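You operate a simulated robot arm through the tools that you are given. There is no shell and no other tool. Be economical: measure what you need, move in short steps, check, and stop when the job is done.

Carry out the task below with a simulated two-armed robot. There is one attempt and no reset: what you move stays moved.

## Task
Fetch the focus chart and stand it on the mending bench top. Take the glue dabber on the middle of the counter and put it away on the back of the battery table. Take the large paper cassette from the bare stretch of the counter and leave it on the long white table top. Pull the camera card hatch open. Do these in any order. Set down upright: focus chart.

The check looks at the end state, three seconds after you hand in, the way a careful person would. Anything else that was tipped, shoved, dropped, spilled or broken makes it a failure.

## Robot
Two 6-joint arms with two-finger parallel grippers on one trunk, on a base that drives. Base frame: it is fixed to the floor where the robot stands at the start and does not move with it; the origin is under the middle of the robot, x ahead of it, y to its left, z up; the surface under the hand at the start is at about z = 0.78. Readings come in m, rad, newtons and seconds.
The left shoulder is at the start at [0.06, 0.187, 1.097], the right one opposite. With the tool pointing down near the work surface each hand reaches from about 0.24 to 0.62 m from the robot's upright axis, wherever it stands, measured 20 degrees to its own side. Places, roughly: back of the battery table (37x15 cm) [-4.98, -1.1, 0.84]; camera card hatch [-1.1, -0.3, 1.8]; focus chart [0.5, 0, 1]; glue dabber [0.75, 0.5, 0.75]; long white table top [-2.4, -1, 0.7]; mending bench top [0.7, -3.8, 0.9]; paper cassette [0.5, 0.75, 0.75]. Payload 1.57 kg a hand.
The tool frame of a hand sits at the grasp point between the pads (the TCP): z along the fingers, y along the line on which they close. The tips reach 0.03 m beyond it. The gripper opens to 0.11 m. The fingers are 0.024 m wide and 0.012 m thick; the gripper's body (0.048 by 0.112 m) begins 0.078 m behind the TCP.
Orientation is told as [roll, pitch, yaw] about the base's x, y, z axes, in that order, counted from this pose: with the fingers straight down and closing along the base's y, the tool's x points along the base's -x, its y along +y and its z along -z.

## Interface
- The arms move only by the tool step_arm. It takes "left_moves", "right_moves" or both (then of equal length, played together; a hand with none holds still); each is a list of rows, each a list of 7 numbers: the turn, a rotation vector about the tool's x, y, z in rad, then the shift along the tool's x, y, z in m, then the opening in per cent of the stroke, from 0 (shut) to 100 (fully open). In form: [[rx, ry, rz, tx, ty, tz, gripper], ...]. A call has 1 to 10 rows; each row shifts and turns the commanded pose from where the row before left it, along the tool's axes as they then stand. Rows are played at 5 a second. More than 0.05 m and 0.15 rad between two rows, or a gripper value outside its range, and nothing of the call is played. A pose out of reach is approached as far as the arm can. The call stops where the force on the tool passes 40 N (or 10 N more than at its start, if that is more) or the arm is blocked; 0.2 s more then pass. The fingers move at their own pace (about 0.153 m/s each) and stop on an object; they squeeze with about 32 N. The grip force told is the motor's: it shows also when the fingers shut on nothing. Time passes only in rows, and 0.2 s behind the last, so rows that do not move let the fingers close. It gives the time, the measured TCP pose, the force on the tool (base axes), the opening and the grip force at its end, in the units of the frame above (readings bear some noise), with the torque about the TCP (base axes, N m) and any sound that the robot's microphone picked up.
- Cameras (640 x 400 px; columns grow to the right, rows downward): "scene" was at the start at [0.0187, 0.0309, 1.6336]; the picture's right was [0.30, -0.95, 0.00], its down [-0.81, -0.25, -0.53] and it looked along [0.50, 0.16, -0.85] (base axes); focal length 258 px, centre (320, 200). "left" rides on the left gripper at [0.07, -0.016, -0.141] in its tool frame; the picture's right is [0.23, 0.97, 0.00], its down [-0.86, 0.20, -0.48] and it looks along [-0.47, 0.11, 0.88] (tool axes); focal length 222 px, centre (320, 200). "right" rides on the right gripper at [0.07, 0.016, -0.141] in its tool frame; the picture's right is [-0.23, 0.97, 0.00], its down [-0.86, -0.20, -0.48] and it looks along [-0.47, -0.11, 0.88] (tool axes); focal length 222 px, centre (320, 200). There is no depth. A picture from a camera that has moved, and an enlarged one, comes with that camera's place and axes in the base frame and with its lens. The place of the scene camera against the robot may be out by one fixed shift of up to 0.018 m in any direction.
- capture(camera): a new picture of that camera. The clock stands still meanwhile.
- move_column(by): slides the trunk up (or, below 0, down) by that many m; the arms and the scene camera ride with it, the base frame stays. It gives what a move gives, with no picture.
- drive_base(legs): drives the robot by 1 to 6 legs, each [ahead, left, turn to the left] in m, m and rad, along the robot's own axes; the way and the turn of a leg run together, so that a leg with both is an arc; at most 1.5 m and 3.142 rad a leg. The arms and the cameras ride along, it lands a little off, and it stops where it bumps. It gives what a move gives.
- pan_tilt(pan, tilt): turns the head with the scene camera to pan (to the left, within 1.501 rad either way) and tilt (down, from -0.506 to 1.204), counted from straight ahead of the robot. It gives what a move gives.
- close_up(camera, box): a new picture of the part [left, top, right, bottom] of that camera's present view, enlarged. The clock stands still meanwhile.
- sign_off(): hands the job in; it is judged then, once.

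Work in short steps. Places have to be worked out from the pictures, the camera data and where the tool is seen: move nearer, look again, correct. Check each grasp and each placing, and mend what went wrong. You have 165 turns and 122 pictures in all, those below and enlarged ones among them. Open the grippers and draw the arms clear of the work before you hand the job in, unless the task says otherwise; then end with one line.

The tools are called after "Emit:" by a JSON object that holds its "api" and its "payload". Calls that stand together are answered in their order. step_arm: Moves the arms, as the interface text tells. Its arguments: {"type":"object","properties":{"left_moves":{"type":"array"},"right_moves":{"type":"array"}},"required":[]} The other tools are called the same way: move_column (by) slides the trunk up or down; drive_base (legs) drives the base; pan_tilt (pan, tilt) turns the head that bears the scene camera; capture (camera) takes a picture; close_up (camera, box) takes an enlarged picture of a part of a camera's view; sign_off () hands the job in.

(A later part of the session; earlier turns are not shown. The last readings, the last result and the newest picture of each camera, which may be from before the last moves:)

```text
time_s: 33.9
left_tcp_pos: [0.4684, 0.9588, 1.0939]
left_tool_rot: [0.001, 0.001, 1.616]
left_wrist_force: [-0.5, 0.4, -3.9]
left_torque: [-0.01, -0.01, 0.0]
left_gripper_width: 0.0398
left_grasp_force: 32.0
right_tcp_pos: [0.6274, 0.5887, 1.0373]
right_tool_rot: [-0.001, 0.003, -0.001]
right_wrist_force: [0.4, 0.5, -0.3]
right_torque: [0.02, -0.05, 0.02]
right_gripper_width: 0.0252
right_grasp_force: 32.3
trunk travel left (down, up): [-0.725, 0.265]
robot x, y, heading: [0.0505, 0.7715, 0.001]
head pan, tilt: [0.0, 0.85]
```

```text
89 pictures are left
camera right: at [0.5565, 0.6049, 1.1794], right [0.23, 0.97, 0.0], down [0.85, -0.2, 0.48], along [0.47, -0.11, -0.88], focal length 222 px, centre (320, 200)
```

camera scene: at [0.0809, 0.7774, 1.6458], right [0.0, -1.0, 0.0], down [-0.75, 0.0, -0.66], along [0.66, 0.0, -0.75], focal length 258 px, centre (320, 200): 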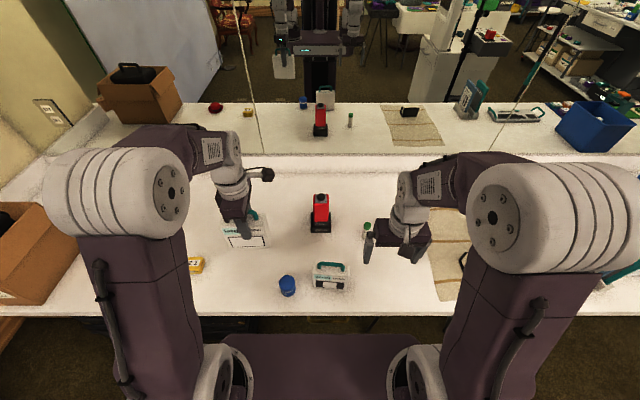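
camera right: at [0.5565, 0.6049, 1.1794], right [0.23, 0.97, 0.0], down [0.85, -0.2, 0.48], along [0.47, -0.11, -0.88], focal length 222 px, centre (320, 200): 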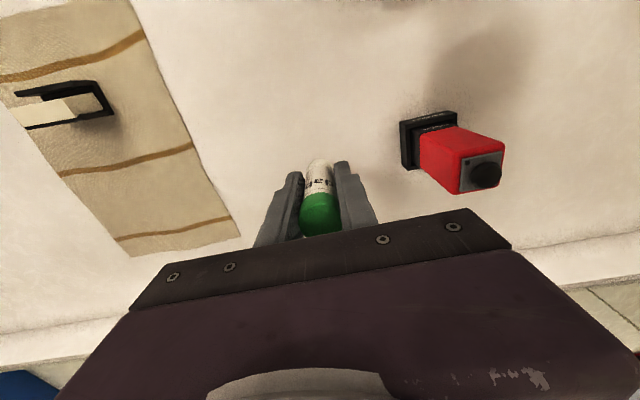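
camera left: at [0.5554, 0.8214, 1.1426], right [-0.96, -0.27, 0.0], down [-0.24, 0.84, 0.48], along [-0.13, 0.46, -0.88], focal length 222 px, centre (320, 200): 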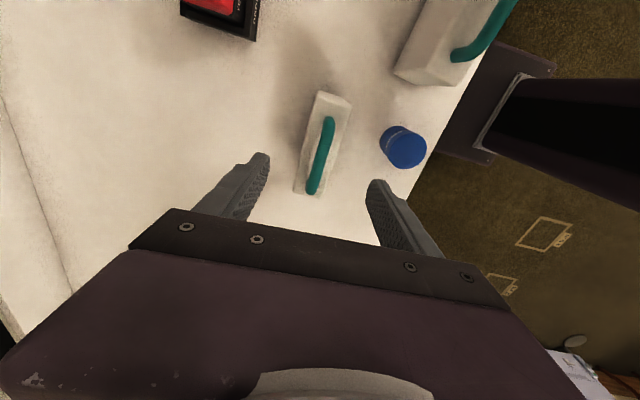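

Both items are held. I draw both hands in, back away from the counter, and turn left to look at the room.

Emit:
{"api": "step_arm", "payload": {"left_moves": [[0, 0, 0, 0, 0.045, -0.01, 0], [0, 0, 0, 0, 0.045, -0.01, 0], [0, 0, 0, 0, 0.0, -0.01, 0], [0, 0, 0, 0, 0, 0, 0], [0, 0, 0, 0, 0, 0, 0]], "right_moves": [[0, 0, 0, 0.045, -0.01, -0.01, 0], [0, 0, 0, 0.045, -0.01, -0.01, 0], [0, 0, 0, 0.045, -0.01, -0.01, 0], [0, 0, 0, 0.045, -0.01, -0.01, 0], [0, 0, 0, 0.045, -0.01, -0.01, 0]]}}

Emit:
{"api": "drive_base", "payload": {"legs": [[-0.4, 0.0, 0.0]]}}

Emit:
{"api": "pan_tilt", "payload": {"pan": 1.5, "tilt": 0.5}}

Emit:
{"api": "capture", "payload": {"camera": "scene"}}

Emit:
{"api": "pan_tilt", "payload": {"pan": -1.5, "tilt": 0.5}}

Emit:
{"api": "capture", "payload": {"camera": "scene"}}

```text
time_s: 35.1
left_tcp_pos: [0.3768, 0.9557, 1.125]
left_tool_rot: [-0.003, 0.0, 1.619]
left_wrist_force: [-0.6, 0.1, -3.6]
left_torque: [-0.04, -0.03, 0.0]
left_gripper_width: 0.0399
left_grasp_force: 32.2
right_tcp_pos: [0.3989, 0.5403, 1.0901]
right_tool_rot: [0.0, -0.004, -0.001]
right_wrist_force: [-0.5, 0.4, -1.4]
right_torque: [0.0, -0.05, 0.0]
right_gripper_width: 0.0249
right_grasp_force: 32.4
trunk travel left (down, up): [-0.725, 0.265]
robot x, y, heading: [0.0518, 0.7667, 0.001]
head pan, tilt: [0.0, 0.85]
```

```text
time_s: 37.6
left_tcp_pos: [-0.021, 0.9549, 1.125]
left_tool_rot: [0.0, 0.0, 1.616]
left_wrist_force: [0.9, 0.0, -2.9]
left_torque: [0.0, 0.01, 0.01]
left_gripper_width: 0.0396
left_grasp_force: 32.0
right_tcp_pos: [0.0024, 0.5398, 1.0896]
right_tool_rot: [-0.001, 0.002, -0.005]
right_wrist_force: [0.8, 0.7, -0.2]
right_torque: [0.02, 0.02, -0.01]
right_gripper_width: 0.025
right_grasp_force: 32.0
trunk travel left (down, up): [-0.725, 0.265]
robot x, y, heading: [-0.3486, 0.769, -0.007]
head pan, tilt: [0.0, 0.85]
```

```text
time_s: 39.2
left_tcp_pos: [-0.021, 0.955, 1.1255]
left_tool_rot: [0.0, 0.002, 1.615]
left_wrist_force: [-0.5, -0.5, -3.6]
left_torque: [-0.02, 0.03, -0.01]
left_gripper_width: 0.0399
left_grasp_force: 31.9
right_tcp_pos: [-0.0, 0.5406, 1.0886]
right_tool_rot: [-0.001, -0.001, -0.005]
right_wrist_force: [-0.3, 0.5, -0.5]
right_torque: [0.0, 0.02, -0.04]
right_gripper_width: 0.0251
right_grasp_force: 32.0
trunk travel left (down, up): [-0.725, 0.265]
robot x, y, heading: [-0.3484, 0.7726, -0.003]
head pan, tilt: [1.499, 0.499]
```

```text
88 pictures are left
camera scene: at [-0.3874, 0.8708, 1.6757], right [1.0, -0.08, 0.0], down [-0.04, -0.48, -0.88], along [0.07, 0.88, -0.48], focal length 258 px, centre (320, 200)
```

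scene: 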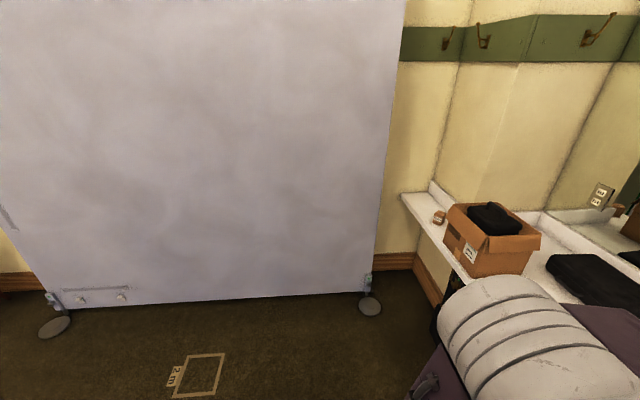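

```text
time_s: 41.8
left_tcp_pos: [-0.0226, 0.9555, 1.1248]
left_tool_rot: [-0.001, 0.0, 1.614]
left_wrist_force: [-0.4, 0.1, -2.8]
left_torque: [-0.04, 0.01, 0.02]
left_gripper_width: 0.04
left_grasp_force: 31.8
right_tcp_pos: [0.0007, 0.5404, 1.0897]
right_tool_rot: [0.0, 0.001, -0.005]
right_wrist_force: [0.4, -0.1, -1.4]
right_torque: [-0.01, 0.0, 0.01]
right_gripper_width: 0.0251
right_grasp_force: 32.0
trunk travel left (down, up): [-0.725, 0.265]
robot x, y, heading: [-0.3494, 0.7704, -0.008]
head pan, tilt: [-1.499, 0.499]
```

```text
87 pictures are left
camera scene: at [-0.3886, 0.6893, 1.6757], right [-1.0, -0.07, 0.0], down [-0.03, 0.48, -0.88], along [0.06, -0.88, -0.48], focal length 258 px, centre (320, 200)
```

scene: 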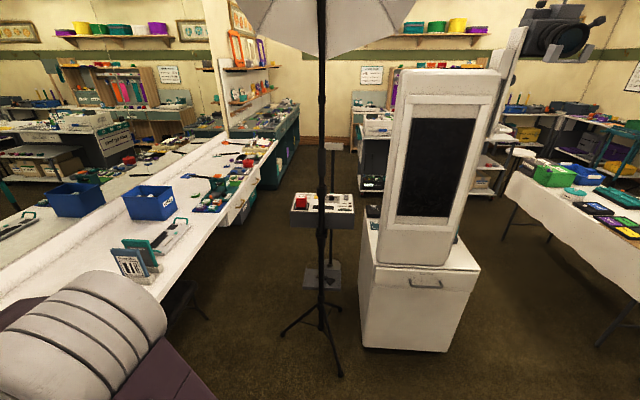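

I have the room: light stand at about (-0.35, -0.43), kiosk at x -0.6…-1.17 with the camera on top, and the white table along x ≈ -2.15. I turn around to face -x and drive on with a clear margin.

Emit:
{"api": "drive_base", "payload": {"legs": [[0, 0, 1.57], [0, 0, 1.57], [0.6, 0, 0]]}}

Emit:
{"api": "pan_tilt", "payload": {"pan": 0.5, "tilt": 0.4}}

Emit:
{"api": "capture", "payload": {"camera": "scene"}}

Emit:
{"api": "pan_tilt", "payload": {"pan": 1.2, "tilt": 0.1}}

Emit:
{"api": "capture", "payload": {"camera": "scene"}}

```text
time_s: 52.8
left_tcp_pos: [-1.2837, 0.6263, 1.1249]
left_tool_rot: [0.002, 0.0, -1.57]
left_wrist_force: [-0.5, 0.5, -0.1]
left_torque: [0.02, -0.01, 0.02]
left_gripper_width: 0.0
left_grasp_force: 20.9
right_tcp_pos: [-1.2895, 1.0408, 1.0893]
right_tool_rot: [0.0, 0.001, 3.096]
right_wrist_force: [-1.4, 0.7, -1.0]
right_torque: [0.0, -0.01, 0.0]
right_gripper_width: 0.0245
right_grasp_force: 31.9
trunk travel left (down, up): [-0.725, 0.265]
robot x, y, heading: [-0.9507, 0.7968, 3.096]
head pan, tilt: [-1.499, 0.499]
```

```text
time_s: 54.7
left_tcp_pos: [-1.2837, 0.6255, 1.124]
left_tool_rot: [0.001, 0.001, -1.568]
left_wrist_force: [-0.1, -0.3, -0.4]
left_torque: [0.03, -0.02, -0.02]
left_gripper_width: 0.0
left_grasp_force: 21.1
right_tcp_pos: [-1.2901, 1.0409, 1.0898]
right_tool_rot: [0.002, 0.001, 3.096]
right_wrist_force: [0.9, 0.3, -0.7]
right_torque: [0.0, 0.02, -0.04]
right_gripper_width: 0.0248
right_grasp_force: 32.6
trunk travel left (down, up): [-0.725, 0.265]
robot x, y, heading: [-0.95, 0.799, 3.096]
head pan, tilt: [0.499, 0.4]
```

```text
86 pictures are left
camera scene: at [-0.9612, 0.7647, 1.6849], right [-0.44, 0.9, 0.0], down [0.35, 0.17, -0.92], along [-0.83, -0.4, -0.39], focal length 258 px, centre (320, 200)
```

scene: 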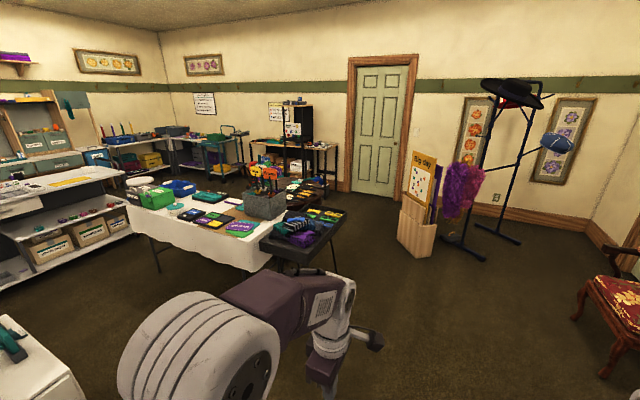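

```text
time_s: 55.8
left_tcp_pos: [-1.2836, 0.6254, 1.1252]
left_tool_rot: [0.002, 0.0, -1.569]
left_wrist_force: [0.8, 0.8, 1.0]
left_torque: [0.01, 0.01, 0.01]
left_gripper_width: 0.0001
left_grasp_force: 21.1
right_tcp_pos: [-1.2905, 1.042, 1.0901]
right_tool_rot: [0.001, -0.001, 3.096]
right_wrist_force: [-0.3, 0.8, -0.5]
right_torque: [0.02, -0.01, -0.03]
right_gripper_width: 0.025
right_grasp_force: 31.7
trunk travel left (down, up): [-0.725, 0.265]
robot x, y, heading: [-0.9495, 0.7977, 3.094]
head pan, tilt: [1.201, 0.099]
```

```text
85 pictures are left
camera scene: at [-0.9152, 0.721, 1.7128], right [-0.91, 0.4, 0.0], down [0.04, 0.09, -0.99], along [-0.4, -0.91, -0.1], focal length 258 px, centre (320, 200)
```

scene: 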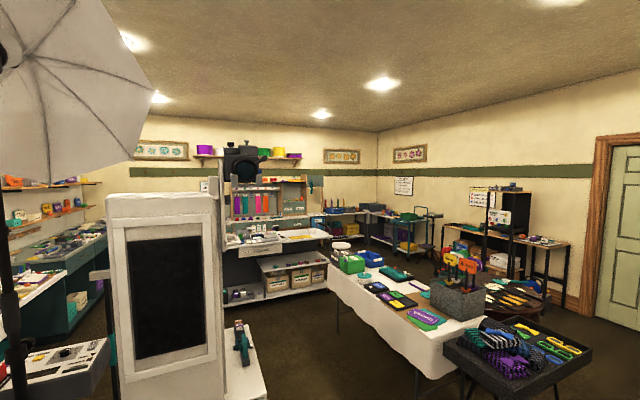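

The left gripper is empty, so the cassette was lost on the way. I turn to look back along the path and find it.

Emit:
{"api": "drive_base", "payload": {"legs": [[0, 0, -0.8], [0, 0, -0.77]]}}

Emit:
{"api": "pan_tilt", "payload": {"pan": -1.4, "tilt": 0.6}}

Emit:
{"api": "capture", "payload": {"camera": "scene"}}

```text
time_s: 60.3
left_tcp_pos: [-1.1205, 1.1325, 1.1253]
left_tool_rot: [0.001, -0.002, 3.14]
left_wrist_force: [0.3, -0.3, 0.4]
left_torque: [0.02, -0.04, -0.01]
left_gripper_width: 0.0
left_grasp_force: 21.3
right_tcp_pos: [-0.706, 1.1373, 1.0886]
right_tool_rot: [0.001, 0.001, 1.519]
right_wrist_force: [0.8, -0.4, -0.8]
right_torque: [0.0, 0.0, 0.01]
right_gripper_width: 0.0248
right_grasp_force: 31.4
trunk travel left (down, up): [-0.725, 0.265]
robot x, y, heading: [-0.951, 0.7979, 1.524]
head pan, tilt: [1.201, 0.099]
```

```text
time_s: 62.6
left_tcp_pos: [-1.12, 1.1324, 1.1238]
left_tool_rot: [0.0, -0.003, 3.138]
left_wrist_force: [0.1, -0.9, 0.2]
left_torque: [0.0, 0.01, 0.02]
left_gripper_width: 0.0001
left_grasp_force: 20.6
right_tcp_pos: [-0.7051, 1.1375, 1.0884]
right_tool_rot: [0.001, 0.003, 1.52]
right_wrist_force: [-0.5, 0.5, -0.1]
right_torque: [-0.02, 0.0, -0.02]
right_gripper_width: 0.025
right_grasp_force: 31.7
trunk travel left (down, up): [-0.725, 0.265]
robot x, y, heading: [-0.9544, 0.7955, 1.521]
head pan, tilt: [-1.4, 0.6]
```

```text
84 pictures are left
camera scene: at [-0.8515, 0.7601, 1.6667], right [0.12, -0.99, 0.0], down [-0.56, -0.07, -0.82], along [0.82, 0.1, -0.57], focal length 258 px, centre (320, 200)
```

scene: 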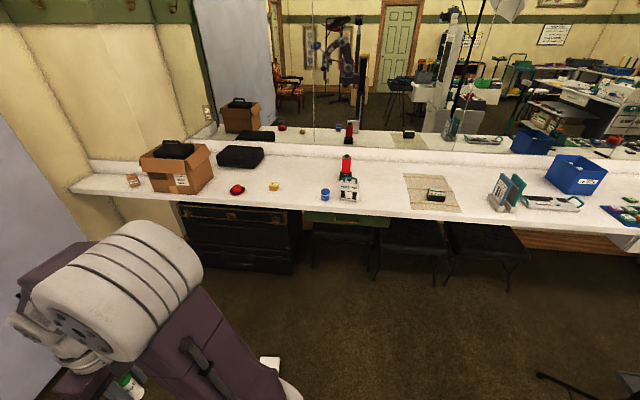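

A white thing lies on the floor at about (-0.17, 1.14), which must be the cassette. I turn towards it in gentle legs and look.

Emit:
{"api": "drive_base", "payload": {"legs": [[0, 0, -0.5], [0, 0, -0.5], [0, 0, -0.4]]}}

Emit:
{"api": "pan_tilt", "payload": {"pan": 0.2, "tilt": 0.9}}

Emit:
{"api": "capture", "payload": {"camera": "scene"}}

```text
time_s: 67.0
left_tcp_pos: [-0.6509, 1.0224, 1.1254]
left_tool_rot: [0.0, 0.001, 1.741]
left_wrist_force: [0.2, -0.8, 0.7]
left_torque: [-0.03, -0.01, -0.02]
left_gripper_width: 0.0
left_grasp_force: 21.2
right_tcp_pos: [-0.5751, 0.6143, 1.0883]
right_tool_rot: [0.0, 0.0, 0.123]
right_wrist_force: [-0.6, 0.8, -1.0]
right_torque: [0.0, 0.01, 0.01]
right_gripper_width: 0.025
right_grasp_force: 31.7
trunk travel left (down, up): [-0.725, 0.265]
robot x, y, heading: [-0.9479, 0.7983, 0.12]
head pan, tilt: [-1.4, 0.6]
```

```text
time_s: 68.7
left_tcp_pos: [-0.6507, 1.0227, 1.1239]
left_tool_rot: [0.0, 0.004, 1.739]
left_wrist_force: [0.7, -0.4, -1.3]
left_torque: [0.0, 0.0, -0.02]
left_gripper_width: 0.0
left_grasp_force: 21.4
right_tcp_pos: [-0.5759, 0.6136, 1.0892]
right_tool_rot: [-0.001, -0.001, 0.122]
right_wrist_force: [0.0, 0.1, -0.9]
right_torque: [0.01, 0.01, 0.0]
right_gripper_width: 0.0248
right_grasp_force: 31.8
trunk travel left (down, up): [-0.725, 0.265]
robot x, y, heading: [-0.9478, 0.7974, 0.118]
head pan, tilt: [0.201, 0.901]
```

```text
83 pictures are left
camera scene: at [-0.9256, 0.8244, 1.6418], right [0.32, -0.95, 0.0], down [-0.74, -0.25, -0.62], along [0.59, 0.2, -0.78], focal length 258 px, centre (320, 200)
```

scene: 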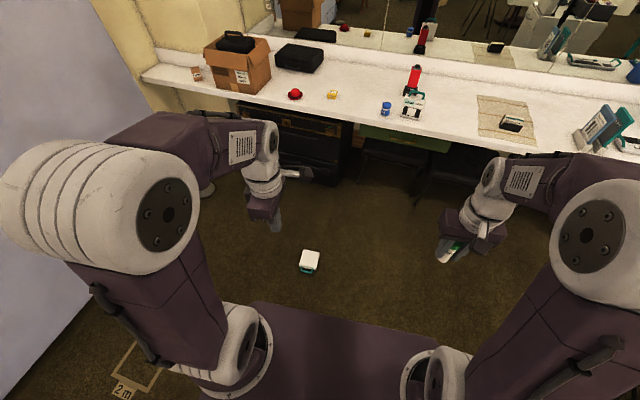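

The cassette lies on the floor near (-0.23, 1.14), intact. A close-up shows how it lies.

Emit:
{"api": "close_up", "payload": {"camera": "scene", "box": [280, 235, 344, 275]}}

Emit:
{"api": "drive_base", "payload": {"legs": [[0.2, 0.03, 0.0]]}}

Emit:
{"api": "capture", "payload": {"camera": "left"}}

```text
10.00 times, centred on (312, 255) of scene
camera zoom: at [-0.9256, 0.8244, 1.6418], right [0.32, -0.95, 0.0], down [-0.74, -0.25, -0.62], along [0.59, 0.2, -0.78], focal length 2575 px, centre (400, -350)
```

zoom: 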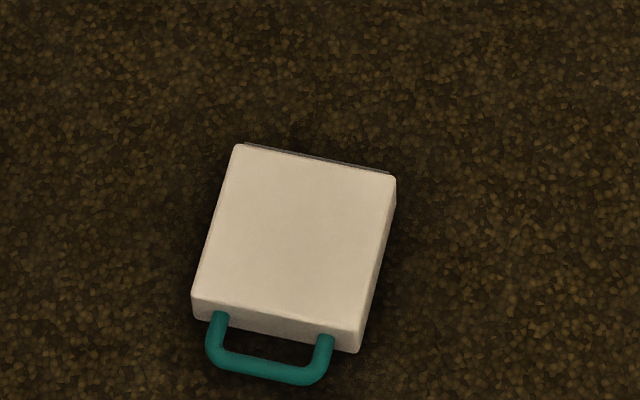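

```text
time_s: 70.3
left_tcp_pos: [-0.4552, 1.0758, 1.1262]
left_tool_rot: [-0.003, 0.0, 1.741]
left_wrist_force: [-0.7, -0.3, -0.4]
left_torque: [0.0, 0.0, 0.04]
left_gripper_width: 0.0
left_grasp_force: 21.0
right_tcp_pos: [-0.3814, 0.6681, 1.0896]
right_tool_rot: [0.002, -0.002, 0.121]
right_wrist_force: [0.3, -0.6, -0.3]
right_torque: [-0.02, -0.04, 0.0]
right_gripper_width: 0.0247
right_grasp_force: 32.4
trunk travel left (down, up): [-0.725, 0.265]
robot x, y, heading: [-0.753, 0.8512, 0.12]
head pan, tilt: [0.201, 0.901]
```

```text
81 pictures are left
camera left: at [-0.4284, 1.01, 1.266], right [-0.92, -0.39, 0.0], down [-0.34, 0.81, 0.48], along [-0.18, 0.44, -0.88], focal length 222 px, centre (320, 200)
```

left: 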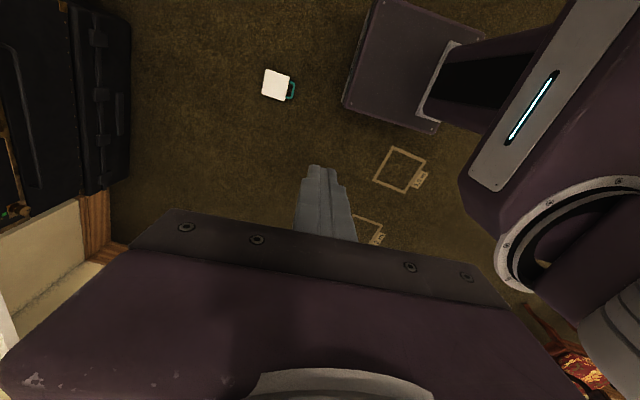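

The cassette lies flat with its handle towards the robot (bar near (-0.31, 1.10), along y). I'll take it by the handle with a finger inside the loop, so that it can't slip out. First I lower the trunk.

Emit:
{"api": "move_column", "payload": {"by": -0.4}}

Emit:
{"api": "step_arm", "payload": {"left_moves": [[0, 0, 0.1, 0, 0, 0, 50], [0, 0, 0.07, 0, 0, 0, 50], [0, 0, 0, 0, -0.04, 0.0, 50], [0, 0, 0, 0, -0.04, 0.0, 50], [0, 0, 0, 0, -0.04, 0, 50], [0, 0, 0, 0, 0, 0, 50]]}}

Emit:
{"api": "capture", "payload": {"camera": "left"}}

```text
time_s: 74.2
left_tcp_pos: [-0.4551, 1.0777, 0.7245]
left_tool_rot: [0.0, 0.001, 1.739]
left_wrist_force: [-0.2, -0.1, -0.7]
left_torque: [-0.02, 0.0, 0.0]
left_gripper_width: 0.0
left_grasp_force: 21.0
right_tcp_pos: [-0.3795, 0.6672, 0.6896]
right_tool_rot: [0.0, -0.001, 0.119]
right_wrist_force: [0.1, 0.2, 0.1]
right_torque: [0.01, -0.01, 0.03]
right_gripper_width: 0.0249
right_grasp_force: 31.6
trunk travel left (down, up): [-0.325, 0.665]
robot x, y, heading: [-0.7563, 0.8474, 0.122]
head pan, tilt: [0.201, 0.901]
```

```text
time_s: 75.5
left_tcp_pos: [-0.3344, 1.0756, 0.7242]
left_tool_rot: [0.001, -0.001, 1.568]
left_wrist_force: [0.3, -0.1, -1.4]
left_torque: [0.02, 0.0, -0.03]
left_gripper_width: 0.0548
left_grasp_force: 0.0
right_tcp_pos: [-0.3802, 0.6677, 0.6902]
right_tool_rot: [0.0, 0.0, 0.12]
right_wrist_force: [-0.1, -0.4, 0.4]
right_torque: [-0.01, 0.0, 0.05]
right_gripper_width: 0.0251
right_grasp_force: 31.9
trunk travel left (down, up): [-0.325, 0.665]
robot x, y, heading: [-0.7561, 0.8506, 0.122]
head pan, tilt: [0.201, 0.901]
```

```text
80 pictures are left
camera left: at [-0.3188, 1.0066, 0.8646], right [-0.97, -0.23, 0.0], down [-0.2, 0.86, 0.48], along [-0.11, 0.47, -0.88], focal length 222 px, centre (320, 200)
```

left: 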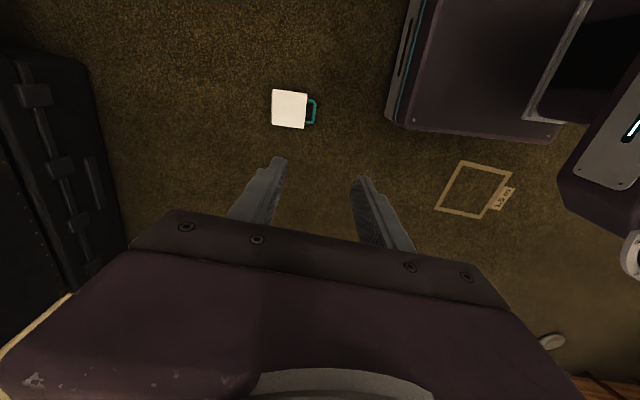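

The bar is at (-0.317, 1.108). I lower the trunk further, align the hand, and look again from closer.

Emit:
{"api": "move_column", "payload": {"by": -0.31}}

Emit:
{"api": "step_arm", "payload": {"left_moves": [[0, 0, 0, -0.032, -0.017, 0, 33], [0, 0, 0, 0, 0, 0.045, 33], [0, 0, 0, 0, 0, 0.045, 33], [0, 0, 0, 0, 0, 0.045, 33], [0, 0, 0, 0, 0, 0.045, 33], [0, 0, 0, 0, 0, 0.0, 33]]}}

Emit:
{"api": "capture", "payload": {"camera": "left"}}

```text
time_s: 78.6
left_tcp_pos: [-0.336, 1.0758, 0.4143]
left_tool_rot: [-0.001, 0.0, 1.57]
left_wrist_force: [-0.6, 0.0, -0.4]
left_torque: [-0.04, 0.03, 0.02]
left_gripper_width: 0.0549
left_grasp_force: 0.1
right_tcp_pos: [-0.3792, 0.6684, 0.3787]
right_tool_rot: [0.0, 0.001, 0.12]
right_wrist_force: [0.2, 0.0, -0.3]
right_torque: [0.02, -0.01, 0.0]
right_gripper_width: 0.0248
right_grasp_force: 31.5
trunk travel left (down, up): [-0.015, 0.975]
robot x, y, heading: [-0.755, 0.8511, 0.12]
head pan, tilt: [0.201, 0.901]
```

```text
time_s: 80.0
left_tcp_pos: [-0.3171, 1.1088, 0.2331]
left_tool_rot: [0.0, 0.0, 1.569]
left_wrist_force: [0.1, 0.4, 0.1]
left_torque: [0.01, 0.01, -0.02]
left_gripper_width: 0.0362
left_grasp_force: 0.0
right_tcp_pos: [-0.3791, 0.6671, 0.379]
right_tool_rot: [0.0, -0.002, 0.12]
right_wrist_force: [-1.0, 0.2, 0.7]
right_torque: [0.0, -0.02, 0.0]
right_gripper_width: 0.0247
right_grasp_force: 31.8
trunk travel left (down, up): [-0.015, 0.975]
robot x, y, heading: [-0.7563, 0.8505, 0.121]
head pan, tilt: [0.201, 0.901]
```

```text
79 pictures are left
camera left: at [-0.3009, 1.0393, 0.3729], right [-0.97, -0.23, 0.0], down [-0.2, 0.86, 0.48], along [-0.11, 0.47, -0.88], focal length 222 px, centre (320, 200)
```

left: 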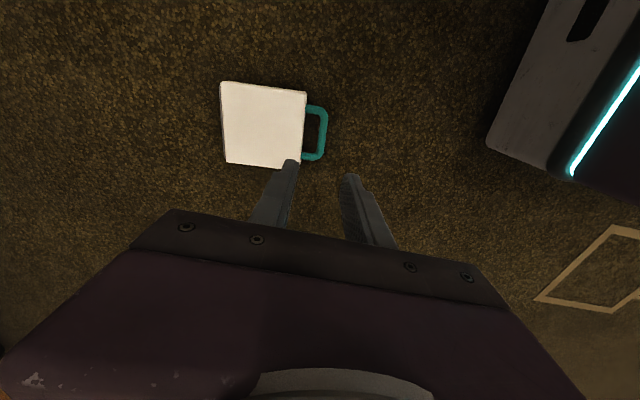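

The handle is turned by about 0.12 rad, with its bar centre at (-0.325, 1.111). I align, lower to z ≈ 0.1 and check.

Emit:
{"api": "step_arm", "payload": {"left_moves": [[0, 0, -0.12, 0, 0, 0, 33], [0, 0, 0, -0.004, 0.0105, 0, 33], [0, 0, 0, 0, 0, 0.045, 33], [0, 0, 0, 0, 0, 0.045, 33], [0, 0, 0, 0, 0, 0.043, 33], [0, 0, 0, 0, 0, 0.0, 33]]}}

Emit:
{"api": "capture", "payload": {"camera": "left"}}

```text
time_s: 81.4
left_tcp_pos: [-0.3274, 1.1127, 0.1007]
left_tool_rot: [-0.001, 0.001, 1.69]
left_wrist_force: [0.3, -0.6, -0.6]
left_torque: [0.01, 0.02, 0.02]
left_gripper_width: 0.0364
left_grasp_force: 0.1
right_tcp_pos: [-0.3794, 0.6674, 0.379]
right_tool_rot: [0.0, 0.0, 0.12]
right_wrist_force: [-0.8, 0.0, -0.7]
right_torque: [0.01, -0.01, 0.0]
right_gripper_width: 0.0248
right_grasp_force: 31.8
trunk travel left (down, up): [-0.015, 0.975]
robot x, y, heading: [-0.7541, 0.8503, 0.117]
head pan, tilt: [0.201, 0.901]
```

```text
78 pictures are left
camera left: at [-0.3034, 1.0451, 0.2403], right [-0.94, -0.34, 0.0], down [-0.3, 0.83, 0.48], along [-0.16, 0.45, -0.88], focal length 222 px, centre (320, 200)
```

left: 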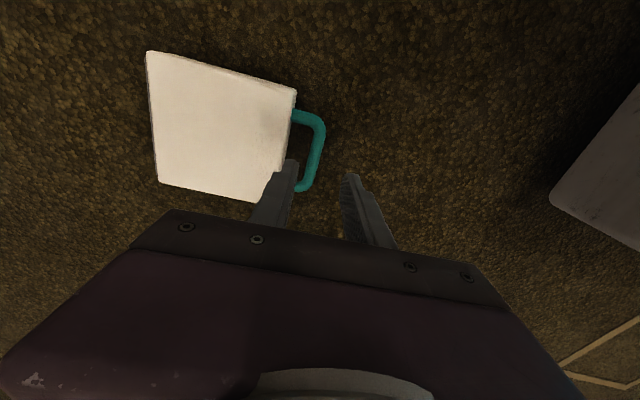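

Everything lines up with TCP x ≈ -0.327. I narrow the opening slightly, go down to z ≈ 0.038 and close on the bar.

Emit:
{"api": "step_arm", "payload": {"left_moves": [[0, 0, 0, 0, 0, 0.0, 27], [0, 0, 0, 0, 0, 0.03, 27], [0, 0, 0, 0, 0, 0.02, 27], [0, 0, 0, 0, 0, 0.011, 27], [0, 0, 0, 0, 0, 0.0, 27]]}}

Emit:
{"api": "capture", "payload": {"camera": "left"}}

```text
time_s: 82.6
left_tcp_pos: [-0.3288, 1.1126, 0.0392]
left_tool_rot: [-0.001, 0.001, 1.689]
left_wrist_force: [-0.5, 0.1, -0.3]
left_torque: [-0.02, 0.0, 0.0]
left_gripper_width: 0.0298
left_grasp_force: 0.1
right_tcp_pos: [-0.3796, 0.6667, 0.3781]
right_tool_rot: [0.0, 0.0, 0.119]
right_wrist_force: [0.4, -0.4, -0.3]
right_torque: [-0.02, 0.0, -0.01]
right_gripper_width: 0.0249
right_grasp_force: 32.2
trunk travel left (down, up): [-0.015, 0.975]
robot x, y, heading: [-0.758, 0.8497, 0.118]
head pan, tilt: [0.201, 0.901]
```

```text
77 pictures are left
camera left: at [-0.304, 1.0445, 0.1798], right [-0.94, -0.34, 0.0], down [-0.3, 0.83, 0.48], along [-0.16, 0.45, -0.88], focal length 222 px, centre (320, 200)
```

left: 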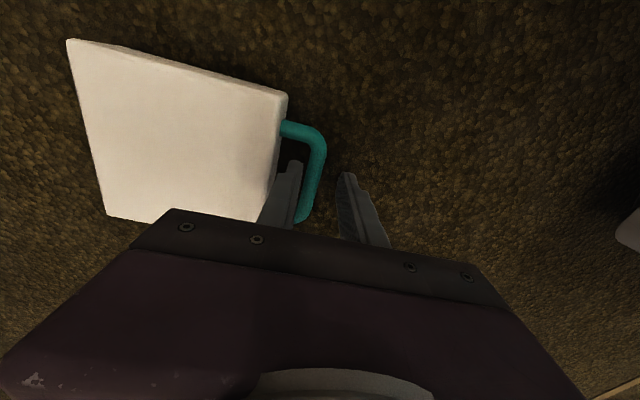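

A finger is inside the loop with no contact force. I close.

Emit:
{"api": "step_arm", "payload": {"left_moves": [[0, 0, 0, 0, 0, 0.0, 0], [0, 0, 0, 0, 0, 0, 0], [0, 0, 0, 0, 0, 0, 0], [0, 0, 0, 0, 0, -0.02, 0], [0, 0, 0, 0, 0, -0.03, 0], [0, 0, 0, 0, 0, -0.04, 0], [0, 0, 0, 0, 0, -0.045, 0], [0, 0, 0, 0, 0, -0.045, 0], [0, 0, 0, 0, 0, -0.045, 0]]}}

Emit:
{"api": "capture", "payload": {"camera": "left"}}

```text
time_s: 84.6
left_tcp_pos: [-0.3278, 1.1105, 0.2661]
left_tool_rot: [0.002, 0.0, 1.689]
left_wrist_force: [-0.3, -0.2, -3.7]
left_torque: [-0.01, 0.03, 0.0]
left_gripper_width: 0.0112
left_grasp_force: 29.0
right_tcp_pos: [-0.3798, 0.6685, 0.3795]
right_tool_rot: [0.0, 0.0, 0.12]
right_wrist_force: [-0.1, 0.0, -0.5]
right_torque: [-0.03, 0.01, -0.02]
right_gripper_width: 0.0247
right_grasp_force: 31.9
trunk travel left (down, up): [-0.015, 0.975]
robot x, y, heading: [-0.7515, 0.8504, 0.122]
head pan, tilt: [0.201, 0.901]
```

```text
76 pictures are left
camera left: at [-0.3038, 1.0428, 0.4059], right [-0.94, -0.34, 0.0], down [-0.3, 0.83, 0.48], along [-0.16, 0.45, -0.88], focal length 222 px, centre (320, 200)
```

left: 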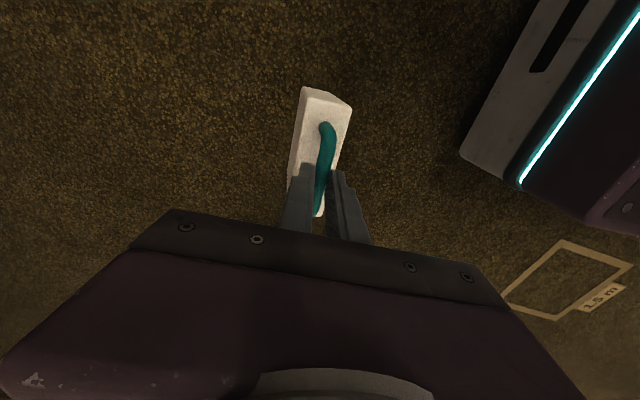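

It hangs upright from the handle bar (1.1 cm grip, 3.7 N). I raise the trunk and turn gently to face the white table.

Emit:
{"api": "move_column", "payload": {"by": 0.6}}

Emit:
{"api": "drive_base", "payload": {"legs": [[0, 0, 0.4], [0, 0, 0.4], [0, 0, 0.4], [0, 0, 0.4], [0, 0, 0.4], [0, 0, 0.4]]}}

Emit:
{"api": "capture", "payload": {"camera": "left"}}

```text
refused: 0.6 is not a number from -0.4 to 0.4
```

```text
time_s: 92.2
left_tcp_pos: [-1.2431, 0.9493, 0.2655]
left_tool_rot: [-0.002, -0.001, -2.195]
left_wrist_force: [-0.2, 0.9, -4.0]
left_torque: [-0.06, -0.02, 0.01]
left_gripper_width: 0.0119
left_grasp_force: 28.9
right_tcp_pos: [-0.9065, 1.2411, 0.379]
right_tool_rot: [0.0, 0.001, 2.519]
right_wrist_force: [0.1, 0.5, -0.6]
right_torque: [-0.01, -0.03, 0.03]
right_gripper_width: 0.0251
right_grasp_force: 31.7
trunk travel left (down, up): [-0.015, 0.975]
robot x, y, heading: [-0.7535, 0.8505, 2.519]
head pan, tilt: [0.201, 0.901]
```

```text
75 pictures are left
camera left: at [-1.2151, 1.0162, 0.4064], right [0.92, -0.39, 0.0], down [-0.34, -0.81, 0.48], along [-0.19, -0.44, -0.88], focal length 222 px, centre (320, 200)
```

left: 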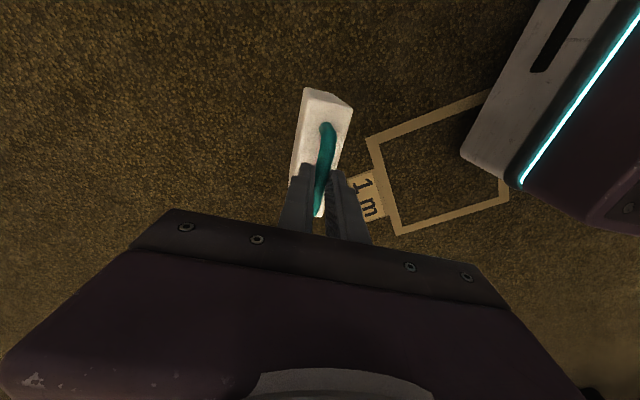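

Still held. I raise the trunk, finish the turn, and go on to where I can see the white table well.

Emit:
{"api": "move_column", "payload": {"by": 0.4}}

Emit:
{"api": "move_column", "payload": {"by": 0.35}}

Emit:
{"api": "drive_base", "payload": {"legs": [[0, 0, 0.3], [0, 0, 0.32], [0.35, 0, 0], [0.35, 0, 0]]}}

Emit:
{"api": "pan_tilt", "payload": {"pan": 0.7, "tilt": 0.5}}

Emit:
{"api": "capture", "payload": {"camera": "scene"}}

Emit:
{"api": "pan_tilt", "payload": {"pan": 1.5, "tilt": 0.2}}

Emit:
{"api": "capture", "payload": {"camera": "scene"}}

```text
time_s: 96.0
left_tcp_pos: [-1.2436, 0.9507, 0.6665]
left_tool_rot: [0.002, -0.003, -2.196]
left_wrist_force: [0.2, -0.3, -3.1]
left_torque: [0.02, -0.03, 0.03]
left_gripper_width: 0.0114
left_grasp_force: 29.0
right_tcp_pos: [-0.9069, 1.2413, 0.7797]
right_tool_rot: [-0.001, 0.001, 2.52]
right_wrist_force: [0.5, -0.1, -0.1]
right_torque: [0.01, -0.01, 0.0]
right_gripper_width: 0.0248
right_grasp_force: 32.2
trunk travel left (down, up): [-0.415, 0.575]
robot x, y, heading: [-0.7521, 0.8518, 2.518]
head pan, tilt: [0.201, 0.901]
```

```text
time_s: 99.5
left_tcp_pos: [-1.2421, 0.9497, 1.0148]
left_tool_rot: [0.001, -0.002, -2.195]
left_wrist_force: [-0.3, -0.2, -2.7]
left_torque: [-0.02, -0.06, 0.01]
left_gripper_width: 0.0113
left_grasp_force: 29.2
right_tcp_pos: [-0.9056, 1.2411, 1.1291]
right_tool_rot: [0.0, -0.002, 2.518]
right_wrist_force: [-0.2, 0.8, -0.8]
right_torque: [0.0, -0.02, 0.03]
right_gripper_width: 0.0249
right_grasp_force: 31.9
trunk travel left (down, up): [-0.765, 0.225]
robot x, y, heading: [-0.7543, 0.8515, 2.52]
head pan, tilt: [0.201, 0.901]
```

```text
time_s: 105.5
left_tcp_pos: [-1.8967, 0.6508, 1.0148]
left_tool_rot: [-0.001, -0.001, -1.576]
left_wrist_force: [0.4, -0.1, -3.9]
left_torque: [0.01, -0.02, 0.03]
left_gripper_width: 0.0113
left_grasp_force: 28.9
right_tcp_pos: [-1.7912, 1.0825, 1.1301]
right_tool_rot: [0.0, -0.001, 3.139]
right_wrist_force: [0.0, 0.0, 0.1]
right_torque: [0.0, 0.02, 0.0]
right_gripper_width: 0.0249
right_grasp_force: 32.1
trunk travel left (down, up): [-0.765, 0.225]
robot x, y, heading: [-1.4398, 0.8549, 3.137]
head pan, tilt: [0.201, 0.901]
```

```text
time_s: 106.5
left_tcp_pos: [-1.8977, 0.6514, 1.0153]
left_tool_rot: [-0.001, -0.001, -1.576]
left_wrist_force: [-0.2, 0.5, -2.9]
left_torque: [0.04, -0.02, 0.0]
left_gripper_width: 0.0117
left_grasp_force: 28.8
right_tcp_pos: [-1.7929, 1.0831, 1.1289]
right_tool_rot: [-0.001, -0.002, 3.138]
right_wrist_force: [0.1, 0.2, -0.5]
right_torque: [-0.02, -0.01, -0.01]
right_gripper_width: 0.0247
right_grasp_force: 32.0
trunk travel left (down, up): [-0.765, 0.225]
robot x, y, heading: [-1.4438, 0.8562, 3.139]
head pan, tilt: [0.7, 0.499]
```

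```text
74 pictures are left
camera scene: at [-1.4401, 0.8066, 1.7156], right [-0.64, 0.77, 0.0], down [0.37, 0.31, -0.88], along [-0.67, -0.56, -0.48], focal length 258 px, centre (320, 200)
```

scene: 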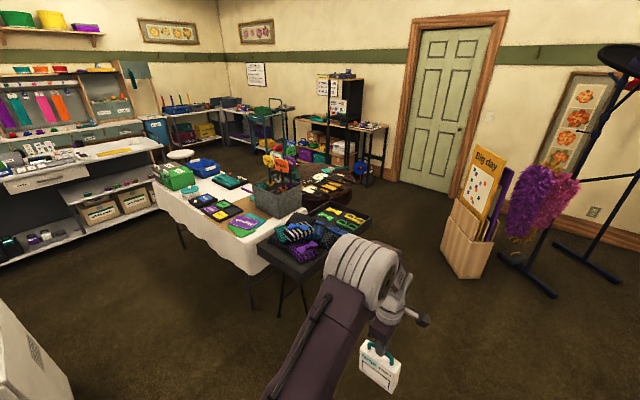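

```text
time_s: 107.6
left_tcp_pos: [-1.8974, 0.6517, 1.0157]
left_tool_rot: [0.001, 0.0, -1.576]
left_wrist_force: [-0.2, 0.1, -3.8]
left_torque: [-0.01, -0.07, 0.02]
left_gripper_width: 0.0114
left_grasp_force: 29.1
right_tcp_pos: [-1.7938, 1.0836, 1.1292]
right_tool_rot: [0.0, 0.0, 3.138]
right_wrist_force: [-0.4, 0.7, -0.6]
right_torque: [0.01, 0.02, -0.01]
right_gripper_width: 0.0249
right_grasp_force: 32.0
trunk travel left (down, up): [-0.765, 0.225]
robot x, y, heading: [-1.4426, 0.8542, 3.137]
head pan, tilt: [1.499, 0.201]
```

```text
73 pictures are left
camera scene: at [-1.3775, 0.7719, 1.7434], right [-1.0, 0.08, 0.0], down [0.02, 0.2, -0.98], along [-0.07, -0.98, -0.2], focal length 258 px, centre (320, 200)
```

scene: 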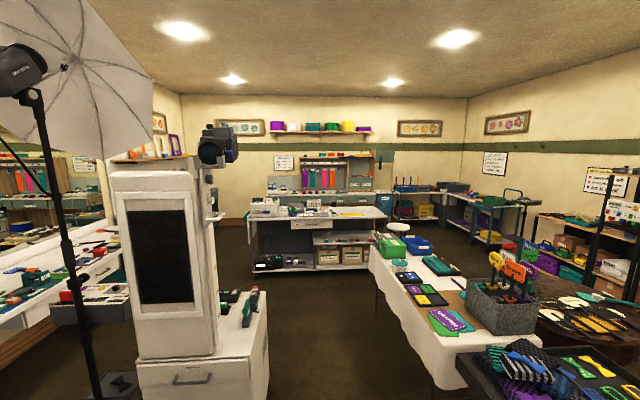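

The white table spans x ≈ -2.0…-2.6, y ≈ -0.3…-1.6. I draw the left hand in, move ahead a bit for clearance from the kiosk, and strafe along the corridor towards the table.

Emit:
{"api": "step_arm", "payload": {"left_moves": [[0, 0, 0, 0, 0.03, 0, 0], [0, 0, 0, 0, 0.04, 0, 0], [0, 0, 0, 0, 0.04, 0, 0]]}}

Emit:
{"api": "drive_base", "payload": {"legs": [[0.1, 0, 0], [0, 0.5, 0], [0, 0.5, 0]]}}

Emit:
{"api": "pan_tilt", "payload": {"pan": 0.5, "tilt": 0.65}}

Emit:
{"api": "capture", "payload": {"camera": "scene"}}

```text
time_s: 108.4
left_tcp_pos: [-1.787, 0.6475, 1.0128]
left_tool_rot: [0.0, 0.0, -1.576]
left_wrist_force: [1.1, -0.2, -3.5]
left_torque: [0.0, 0.02, -0.02]
left_gripper_width: 0.0113
left_grasp_force: 29.3
right_tcp_pos: [-1.792, 1.0836, 1.1301]
right_tool_rot: [0.0, 0.002, 3.138]
right_wrist_force: [0.5, 0.0, -0.3]
right_torque: [0.01, 0.01, 0.0]
right_gripper_width: 0.025
right_grasp_force: 32.1
trunk travel left (down, up): [-0.765, 0.225]
robot x, y, heading: [-1.4412, 0.8513, 3.142]
head pan, tilt: [1.499, 0.201]
```

```text
time_s: 114.6
left_tcp_pos: [-1.8847, -0.3431, 1.0151]
left_tool_rot: [-0.001, -0.002, -1.574]
left_wrist_force: [0.1, -0.2, -3.9]
left_torque: [0.04, 0.01, -0.01]
left_gripper_width: 0.0114
left_grasp_force: 29.1
right_tcp_pos: [-1.8905, 0.0924, 1.1293]
right_tool_rot: [-0.002, 0.0, 3.14]
right_wrist_force: [0.1, 0.8, -0.7]
right_torque: [-0.02, 0.0, 0.02]
right_gripper_width: 0.0251
right_grasp_force: 31.4
trunk travel left (down, up): [-0.765, 0.225]
robot x, y, heading: [-1.5416, -0.1316, 3.143]
head pan, tilt: [1.499, 0.201]
```

```text
time_s: 115.8
left_tcp_pos: [-1.8846, -0.3433, 1.0138]
left_tool_rot: [0.0, -0.001, -1.575]
left_wrist_force: [0.6, -0.2, -3.1]
left_torque: [0.0, 0.0, 0.0]
left_gripper_width: 0.0114
left_grasp_force: 29.2
right_tcp_pos: [-1.8908, 0.0913, 1.1298]
right_tool_rot: [-0.002, 0.0, 3.14]
right_wrist_force: [0.2, 0.1, 0.2]
right_torque: [-0.02, 0.02, 0.0]
right_gripper_width: 0.0247
right_grasp_force: 32.1
trunk travel left (down, up): [-0.765, 0.225]
robot x, y, heading: [-1.536, -0.1383, 3.137]
head pan, tilt: [0.499, 0.649]
```

```text
72 pictures are left
camera scene: at [-1.5438, -0.1688, 1.7023], right [-0.48, 0.88, 0.0], down [0.53, 0.29, -0.8], along [-0.7, -0.38, -0.6], focal length 258 px, centre (320, 200)
```

scene: 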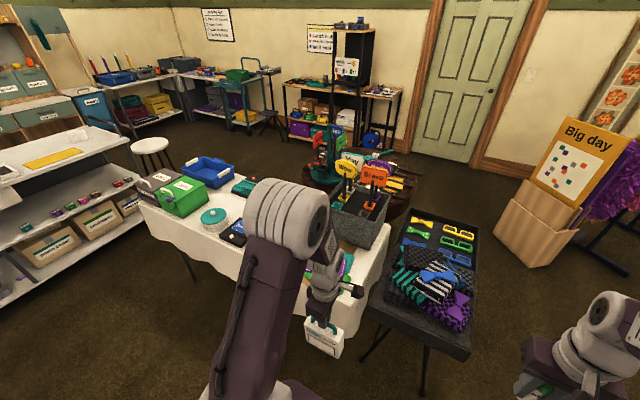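

The arm hides the near part of the table, so I strafe a bit further and look again.

Emit:
{"api": "drive_base", "payload": {"legs": [[0, 0.4, 0]]}}

Emit:
{"api": "pan_tilt", "payload": {"pan": 0.0, "tilt": 0.8}}

Emit:
{"api": "capture", "payload": {"camera": "scene"}}

```text
time_s: 118.3
left_tcp_pos: [-1.8881, -0.742, 1.0143]
left_tool_rot: [0.0, -0.001, -1.58]
left_wrist_force: [1.0, 0.1, -3.2]
left_torque: [-0.01, -0.08, 0.02]
left_gripper_width: 0.0116
left_grasp_force: 29.0
right_tcp_pos: [-1.8897, -0.3082, 1.1298]
right_tool_rot: [0.002, 0.0, 3.135]
right_wrist_force: [0.0, -0.1, -1.3]
right_torque: [-0.03, 0.04, 0.01]
right_gripper_width: 0.0247
right_grasp_force: 32.2
trunk travel left (down, up): [-0.765, 0.225]
robot x, y, heading: [-1.5453, -0.5406, 3.132]
head pan, tilt: [0.499, 0.649]
```

```text
time_s: 119.3
left_tcp_pos: [-1.8875, -0.7431, 1.0137]
left_tool_rot: [0.0, -0.002, -1.58]
left_wrist_force: [-0.1, -0.1, -3.4]
left_torque: [0.02, 0.04, 0.0]
left_gripper_width: 0.0116
left_grasp_force: 28.8
right_tcp_pos: [-1.8898, -0.3082, 1.1296]
right_tool_rot: [0.0, 0.0, 3.136]
right_wrist_force: [-0.6, 0.2, -0.8]
right_torque: [-0.03, -0.01, 0.02]
right_gripper_width: 0.0247
right_grasp_force: 31.9
trunk travel left (down, up): [-0.765, 0.225]
robot x, y, heading: [-1.5397, -0.5382, 3.128]
head pan, tilt: [0.0, 0.799]
```

```text
71 pictures are left
camera scene: at [-1.5499, -0.529, 1.6898], right [0.01, 1.0, 0.0], down [0.72, 0.0, -0.7], along [-0.7, 0.0, -0.72], focal length 258 px, centre (320, 200)
```

scene: 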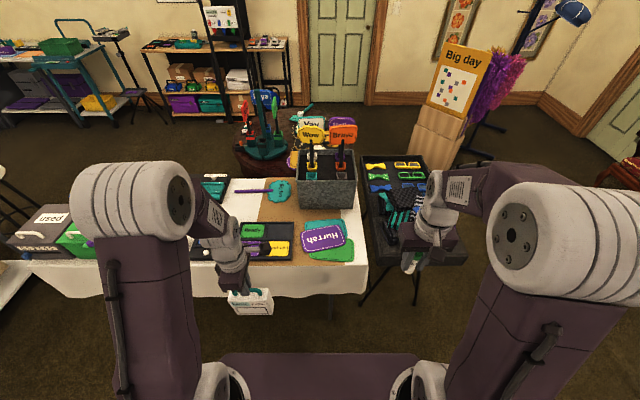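

I need to see the stretch around y ≈ -1.0. I strafe a bit more and look with head turned.

Emit:
{"api": "drive_base", "payload": {"legs": [[0, 0.4, 0.01]]}}

Emit:
{"api": "pan_tilt", "payload": {"pan": 0.0, "tilt": 0.9}}

Emit:
{"api": "capture", "payload": {"camera": "scene"}}

Emit:
{"api": "capture", "payload": {"camera": "left"}}

```text
time_s: 121.8
left_tcp_pos: [-1.8852, -1.1456, 1.0139]
left_tool_rot: [-0.001, 0.0, -1.57]
left_wrist_force: [0.9, 0.6, -2.4]
left_torque: [0.0, -0.03, -0.01]
left_gripper_width: 0.0114
left_grasp_force: 29.1
right_tcp_pos: [-1.8932, -0.7091, 1.1289]
right_tool_rot: [0.001, 0.0, -3.138]
right_wrist_force: [0.7, -0.3, -0.4]
right_torque: [0.01, 0.02, -0.02]
right_gripper_width: 0.025
right_grasp_force: 32.1
trunk travel left (down, up): [-0.765, 0.225]
robot x, y, heading: [-1.5425, -0.9401, -3.141]
head pan, tilt: [0.0, 0.799]
```

```text
time_s: 122.4
left_tcp_pos: [-1.8866, -1.1459, 1.0132]
left_tool_rot: [-0.001, 0.0, -1.569]
left_wrist_force: [0.3, -0.6, -2.5]
left_torque: [0.02, -0.02, 0.03]
left_gripper_width: 0.0114
left_grasp_force: 28.8
right_tcp_pos: [-1.8944, -0.7112, 1.129]
right_tool_rot: [-0.002, 0.001, -3.136]
right_wrist_force: [0.1, -0.3, -0.4]
right_torque: [-0.01, -0.01, -0.01]
right_gripper_width: 0.0247
right_grasp_force: 31.4
trunk travel left (down, up): [-0.765, 0.225]
robot x, y, heading: [-1.5426, -0.9366, -3.139]
head pan, tilt: [0.0, 0.901]
```

```text
70 pictures are left
camera scene: at [-1.5453, -0.9279, 1.6819], right [0.0, 1.0, 0.0], down [0.78, 0.0, -0.62], along [-0.62, 0.0, -0.78], focal length 258 px, centre (320, 200)
```

scene: 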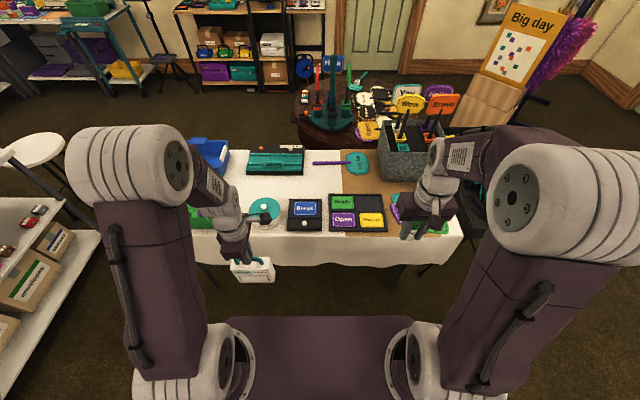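

```text
69 pictures are left
camera left: at [-1.9021, -1.0763, 1.1544], right [0.97, 0.23, 0.0], down [0.2, -0.85, 0.48], along [0.11, -0.47, -0.88], focal length 222 px, centre (320, 200)
```

left: 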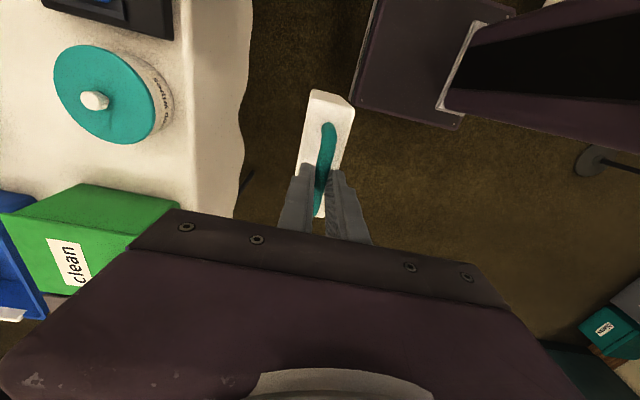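

There is a clear white strip along the near edge, x -2.02…-2.12 around y -1.12, in front of the tin and the trays. I move the cassette over that strip, still high, and check.

Emit:
{"api": "step_arm", "payload": {"left_moves": [[0, 0, 0, 0.02, -0.04, 0, 0], [0, 0, 0, 0, -0.04, 0, 0], [0, 0, 0, 0, -0.04, 0, 0], [0, 0, 0, 0, -0.04, 0, 0], [0, 0, 0, 0, -0.025, 0, 0], [0, 0, 0, 0, 0, 0.03, 0], [0, 0, 0, 0, 0, 0.0, 0]]}}

Emit:
{"api": "capture", "payload": {"camera": "left"}}

Emit:
{"api": "close_up", "payload": {"camera": "scene", "box": [180, 160, 340, 280]}}

```text
time_s: 124.0
left_tcp_pos: [-2.0705, -1.1279, 0.9843]
left_tool_rot: [0.001, -0.001, -1.568]
left_wrist_force: [-0.5, 0.3, -3.1]
left_torque: [-0.05, 0.01, 0.02]
left_gripper_width: 0.0115
left_grasp_force: 29.2
right_tcp_pos: [-1.8942, -0.7106, 1.1299]
right_tool_rot: [-0.001, 0.0, -3.137]
right_wrist_force: [-0.3, 0.6, 0.2]
right_torque: [-0.02, 0.0, -0.01]
right_gripper_width: 0.0248
right_grasp_force: 31.8
trunk travel left (down, up): [-0.765, 0.225]
robot x, y, heading: [-1.541, -0.9335, -3.135]
head pan, tilt: [0.0, 0.901]
```

```text
68 pictures are left
camera left: at [-2.0876, -1.0579, 1.1245], right [0.97, 0.23, 0.0], down [0.2, -0.85, 0.48], along [0.11, -0.47, -0.88], focal length 222 px, centre (320, 200)
```

left: 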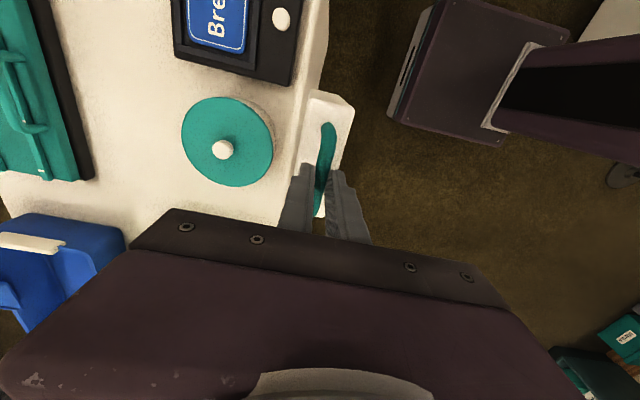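

```text
3.33 times, centred on (260, 220) of scene
camera zoom: at [-1.5455, -0.9271, 1.6818], right [0.0, 1.0, 0.0], down [0.78, 0.0, -0.62], along [-0.62, 0.0, -0.78], focal length 858 px, centre (520, 133)
```

zoom: 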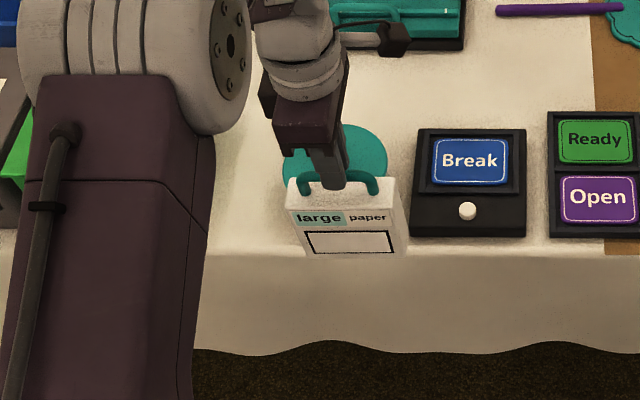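

The table edge is really at x ≈ -2.10, so that strip is too narrow. The free middle area is x -2.30…-2.445, so I raise the cassette and drive 0.25 m closer.

Emit:
{"api": "step_arm", "payload": {"left_moves": [[0, 0, 0, 0, 0, -0.04, 0], [0, 0, 0, 0, 0, -0.04, 0], [0, 0, 0, 0.02, 0, -0.01, 0]]}}

Emit:
{"api": "drive_base", "payload": {"legs": [[0.13, 0, 0], [0.12, 0, 0]]}}

Emit:
{"api": "capture", "payload": {"camera": "left"}}

Emit:
{"api": "capture", "payload": {"camera": "scene"}}

```text
time_s: 124.8
left_tcp_pos: [-2.0712, -1.1046, 1.0747]
left_tool_rot: [0.003, -0.003, -1.569]
left_wrist_force: [-0.7, -0.3, -2.8]
left_torque: [-0.01, -0.02, 0.01]
left_gripper_width: 0.0112
left_grasp_force: 29.3
right_tcp_pos: [-1.8942, -0.7099, 1.1282]
right_tool_rot: [0.001, 0.0, -3.139]
right_wrist_force: [0.0, -0.1, -0.5]
right_torque: [-0.01, 0.01, -0.03]
right_gripper_width: 0.0249
right_grasp_force: 32.3
trunk travel left (down, up): [-0.765, 0.225]
robot x, y, heading: [-1.5395, -0.9383, -3.138]
head pan, tilt: [0.0, 0.901]
```

```text
time_s: 127.0
left_tcp_pos: [-2.3202, -1.1085, 1.074]
left_tool_rot: [0.0, -0.001, -1.568]
left_wrist_force: [-0.1, 0.3, -3.7]
left_torque: [0.03, -0.01, 0.01]
left_gripper_width: 0.0116
left_grasp_force: 28.4
right_tcp_pos: [-2.1414, -0.7126, 1.1301]
right_tool_rot: [-0.001, 0.0, -3.136]
right_wrist_force: [0.5, -0.6, 0.3]
right_torque: [0.02, 0.01, 0.0]
right_gripper_width: 0.0248
right_grasp_force: 31.7
trunk travel left (down, up): [-0.765, 0.225]
robot x, y, heading: [-1.7924, -0.9387, -3.133]
head pan, tilt: [0.0, 0.901]
```

```text
66 pictures are left
camera left: at [-2.3359, -1.0379, 1.215], right [0.97, 0.23, 0.0], down [0.2, -0.85, 0.48], along [0.11, -0.47, -0.88], focal length 222 px, centre (320, 200)
```

left: 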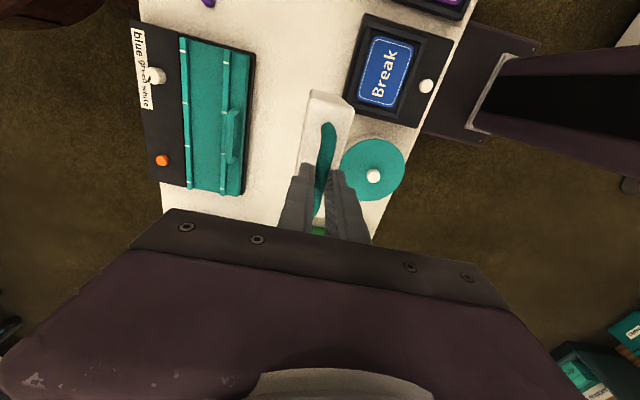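

```text
65 pictures are left
camera scene: at [-1.7933, -0.9286, 1.6818], right [-0.01, 1.0, 0.0], down [0.78, 0.0, -0.62], along [-0.62, 0.0, -0.78], focal length 258 px, centre (320, 200)
```

scene: 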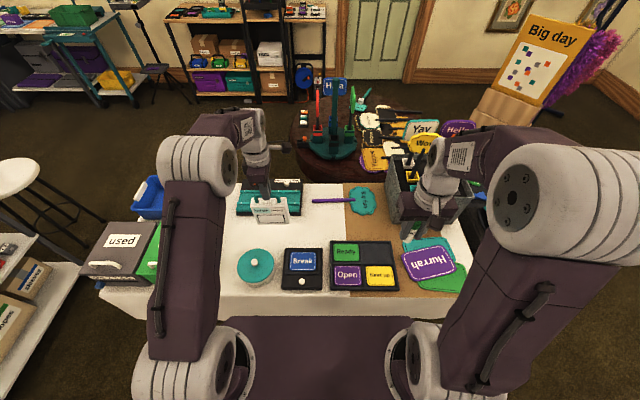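

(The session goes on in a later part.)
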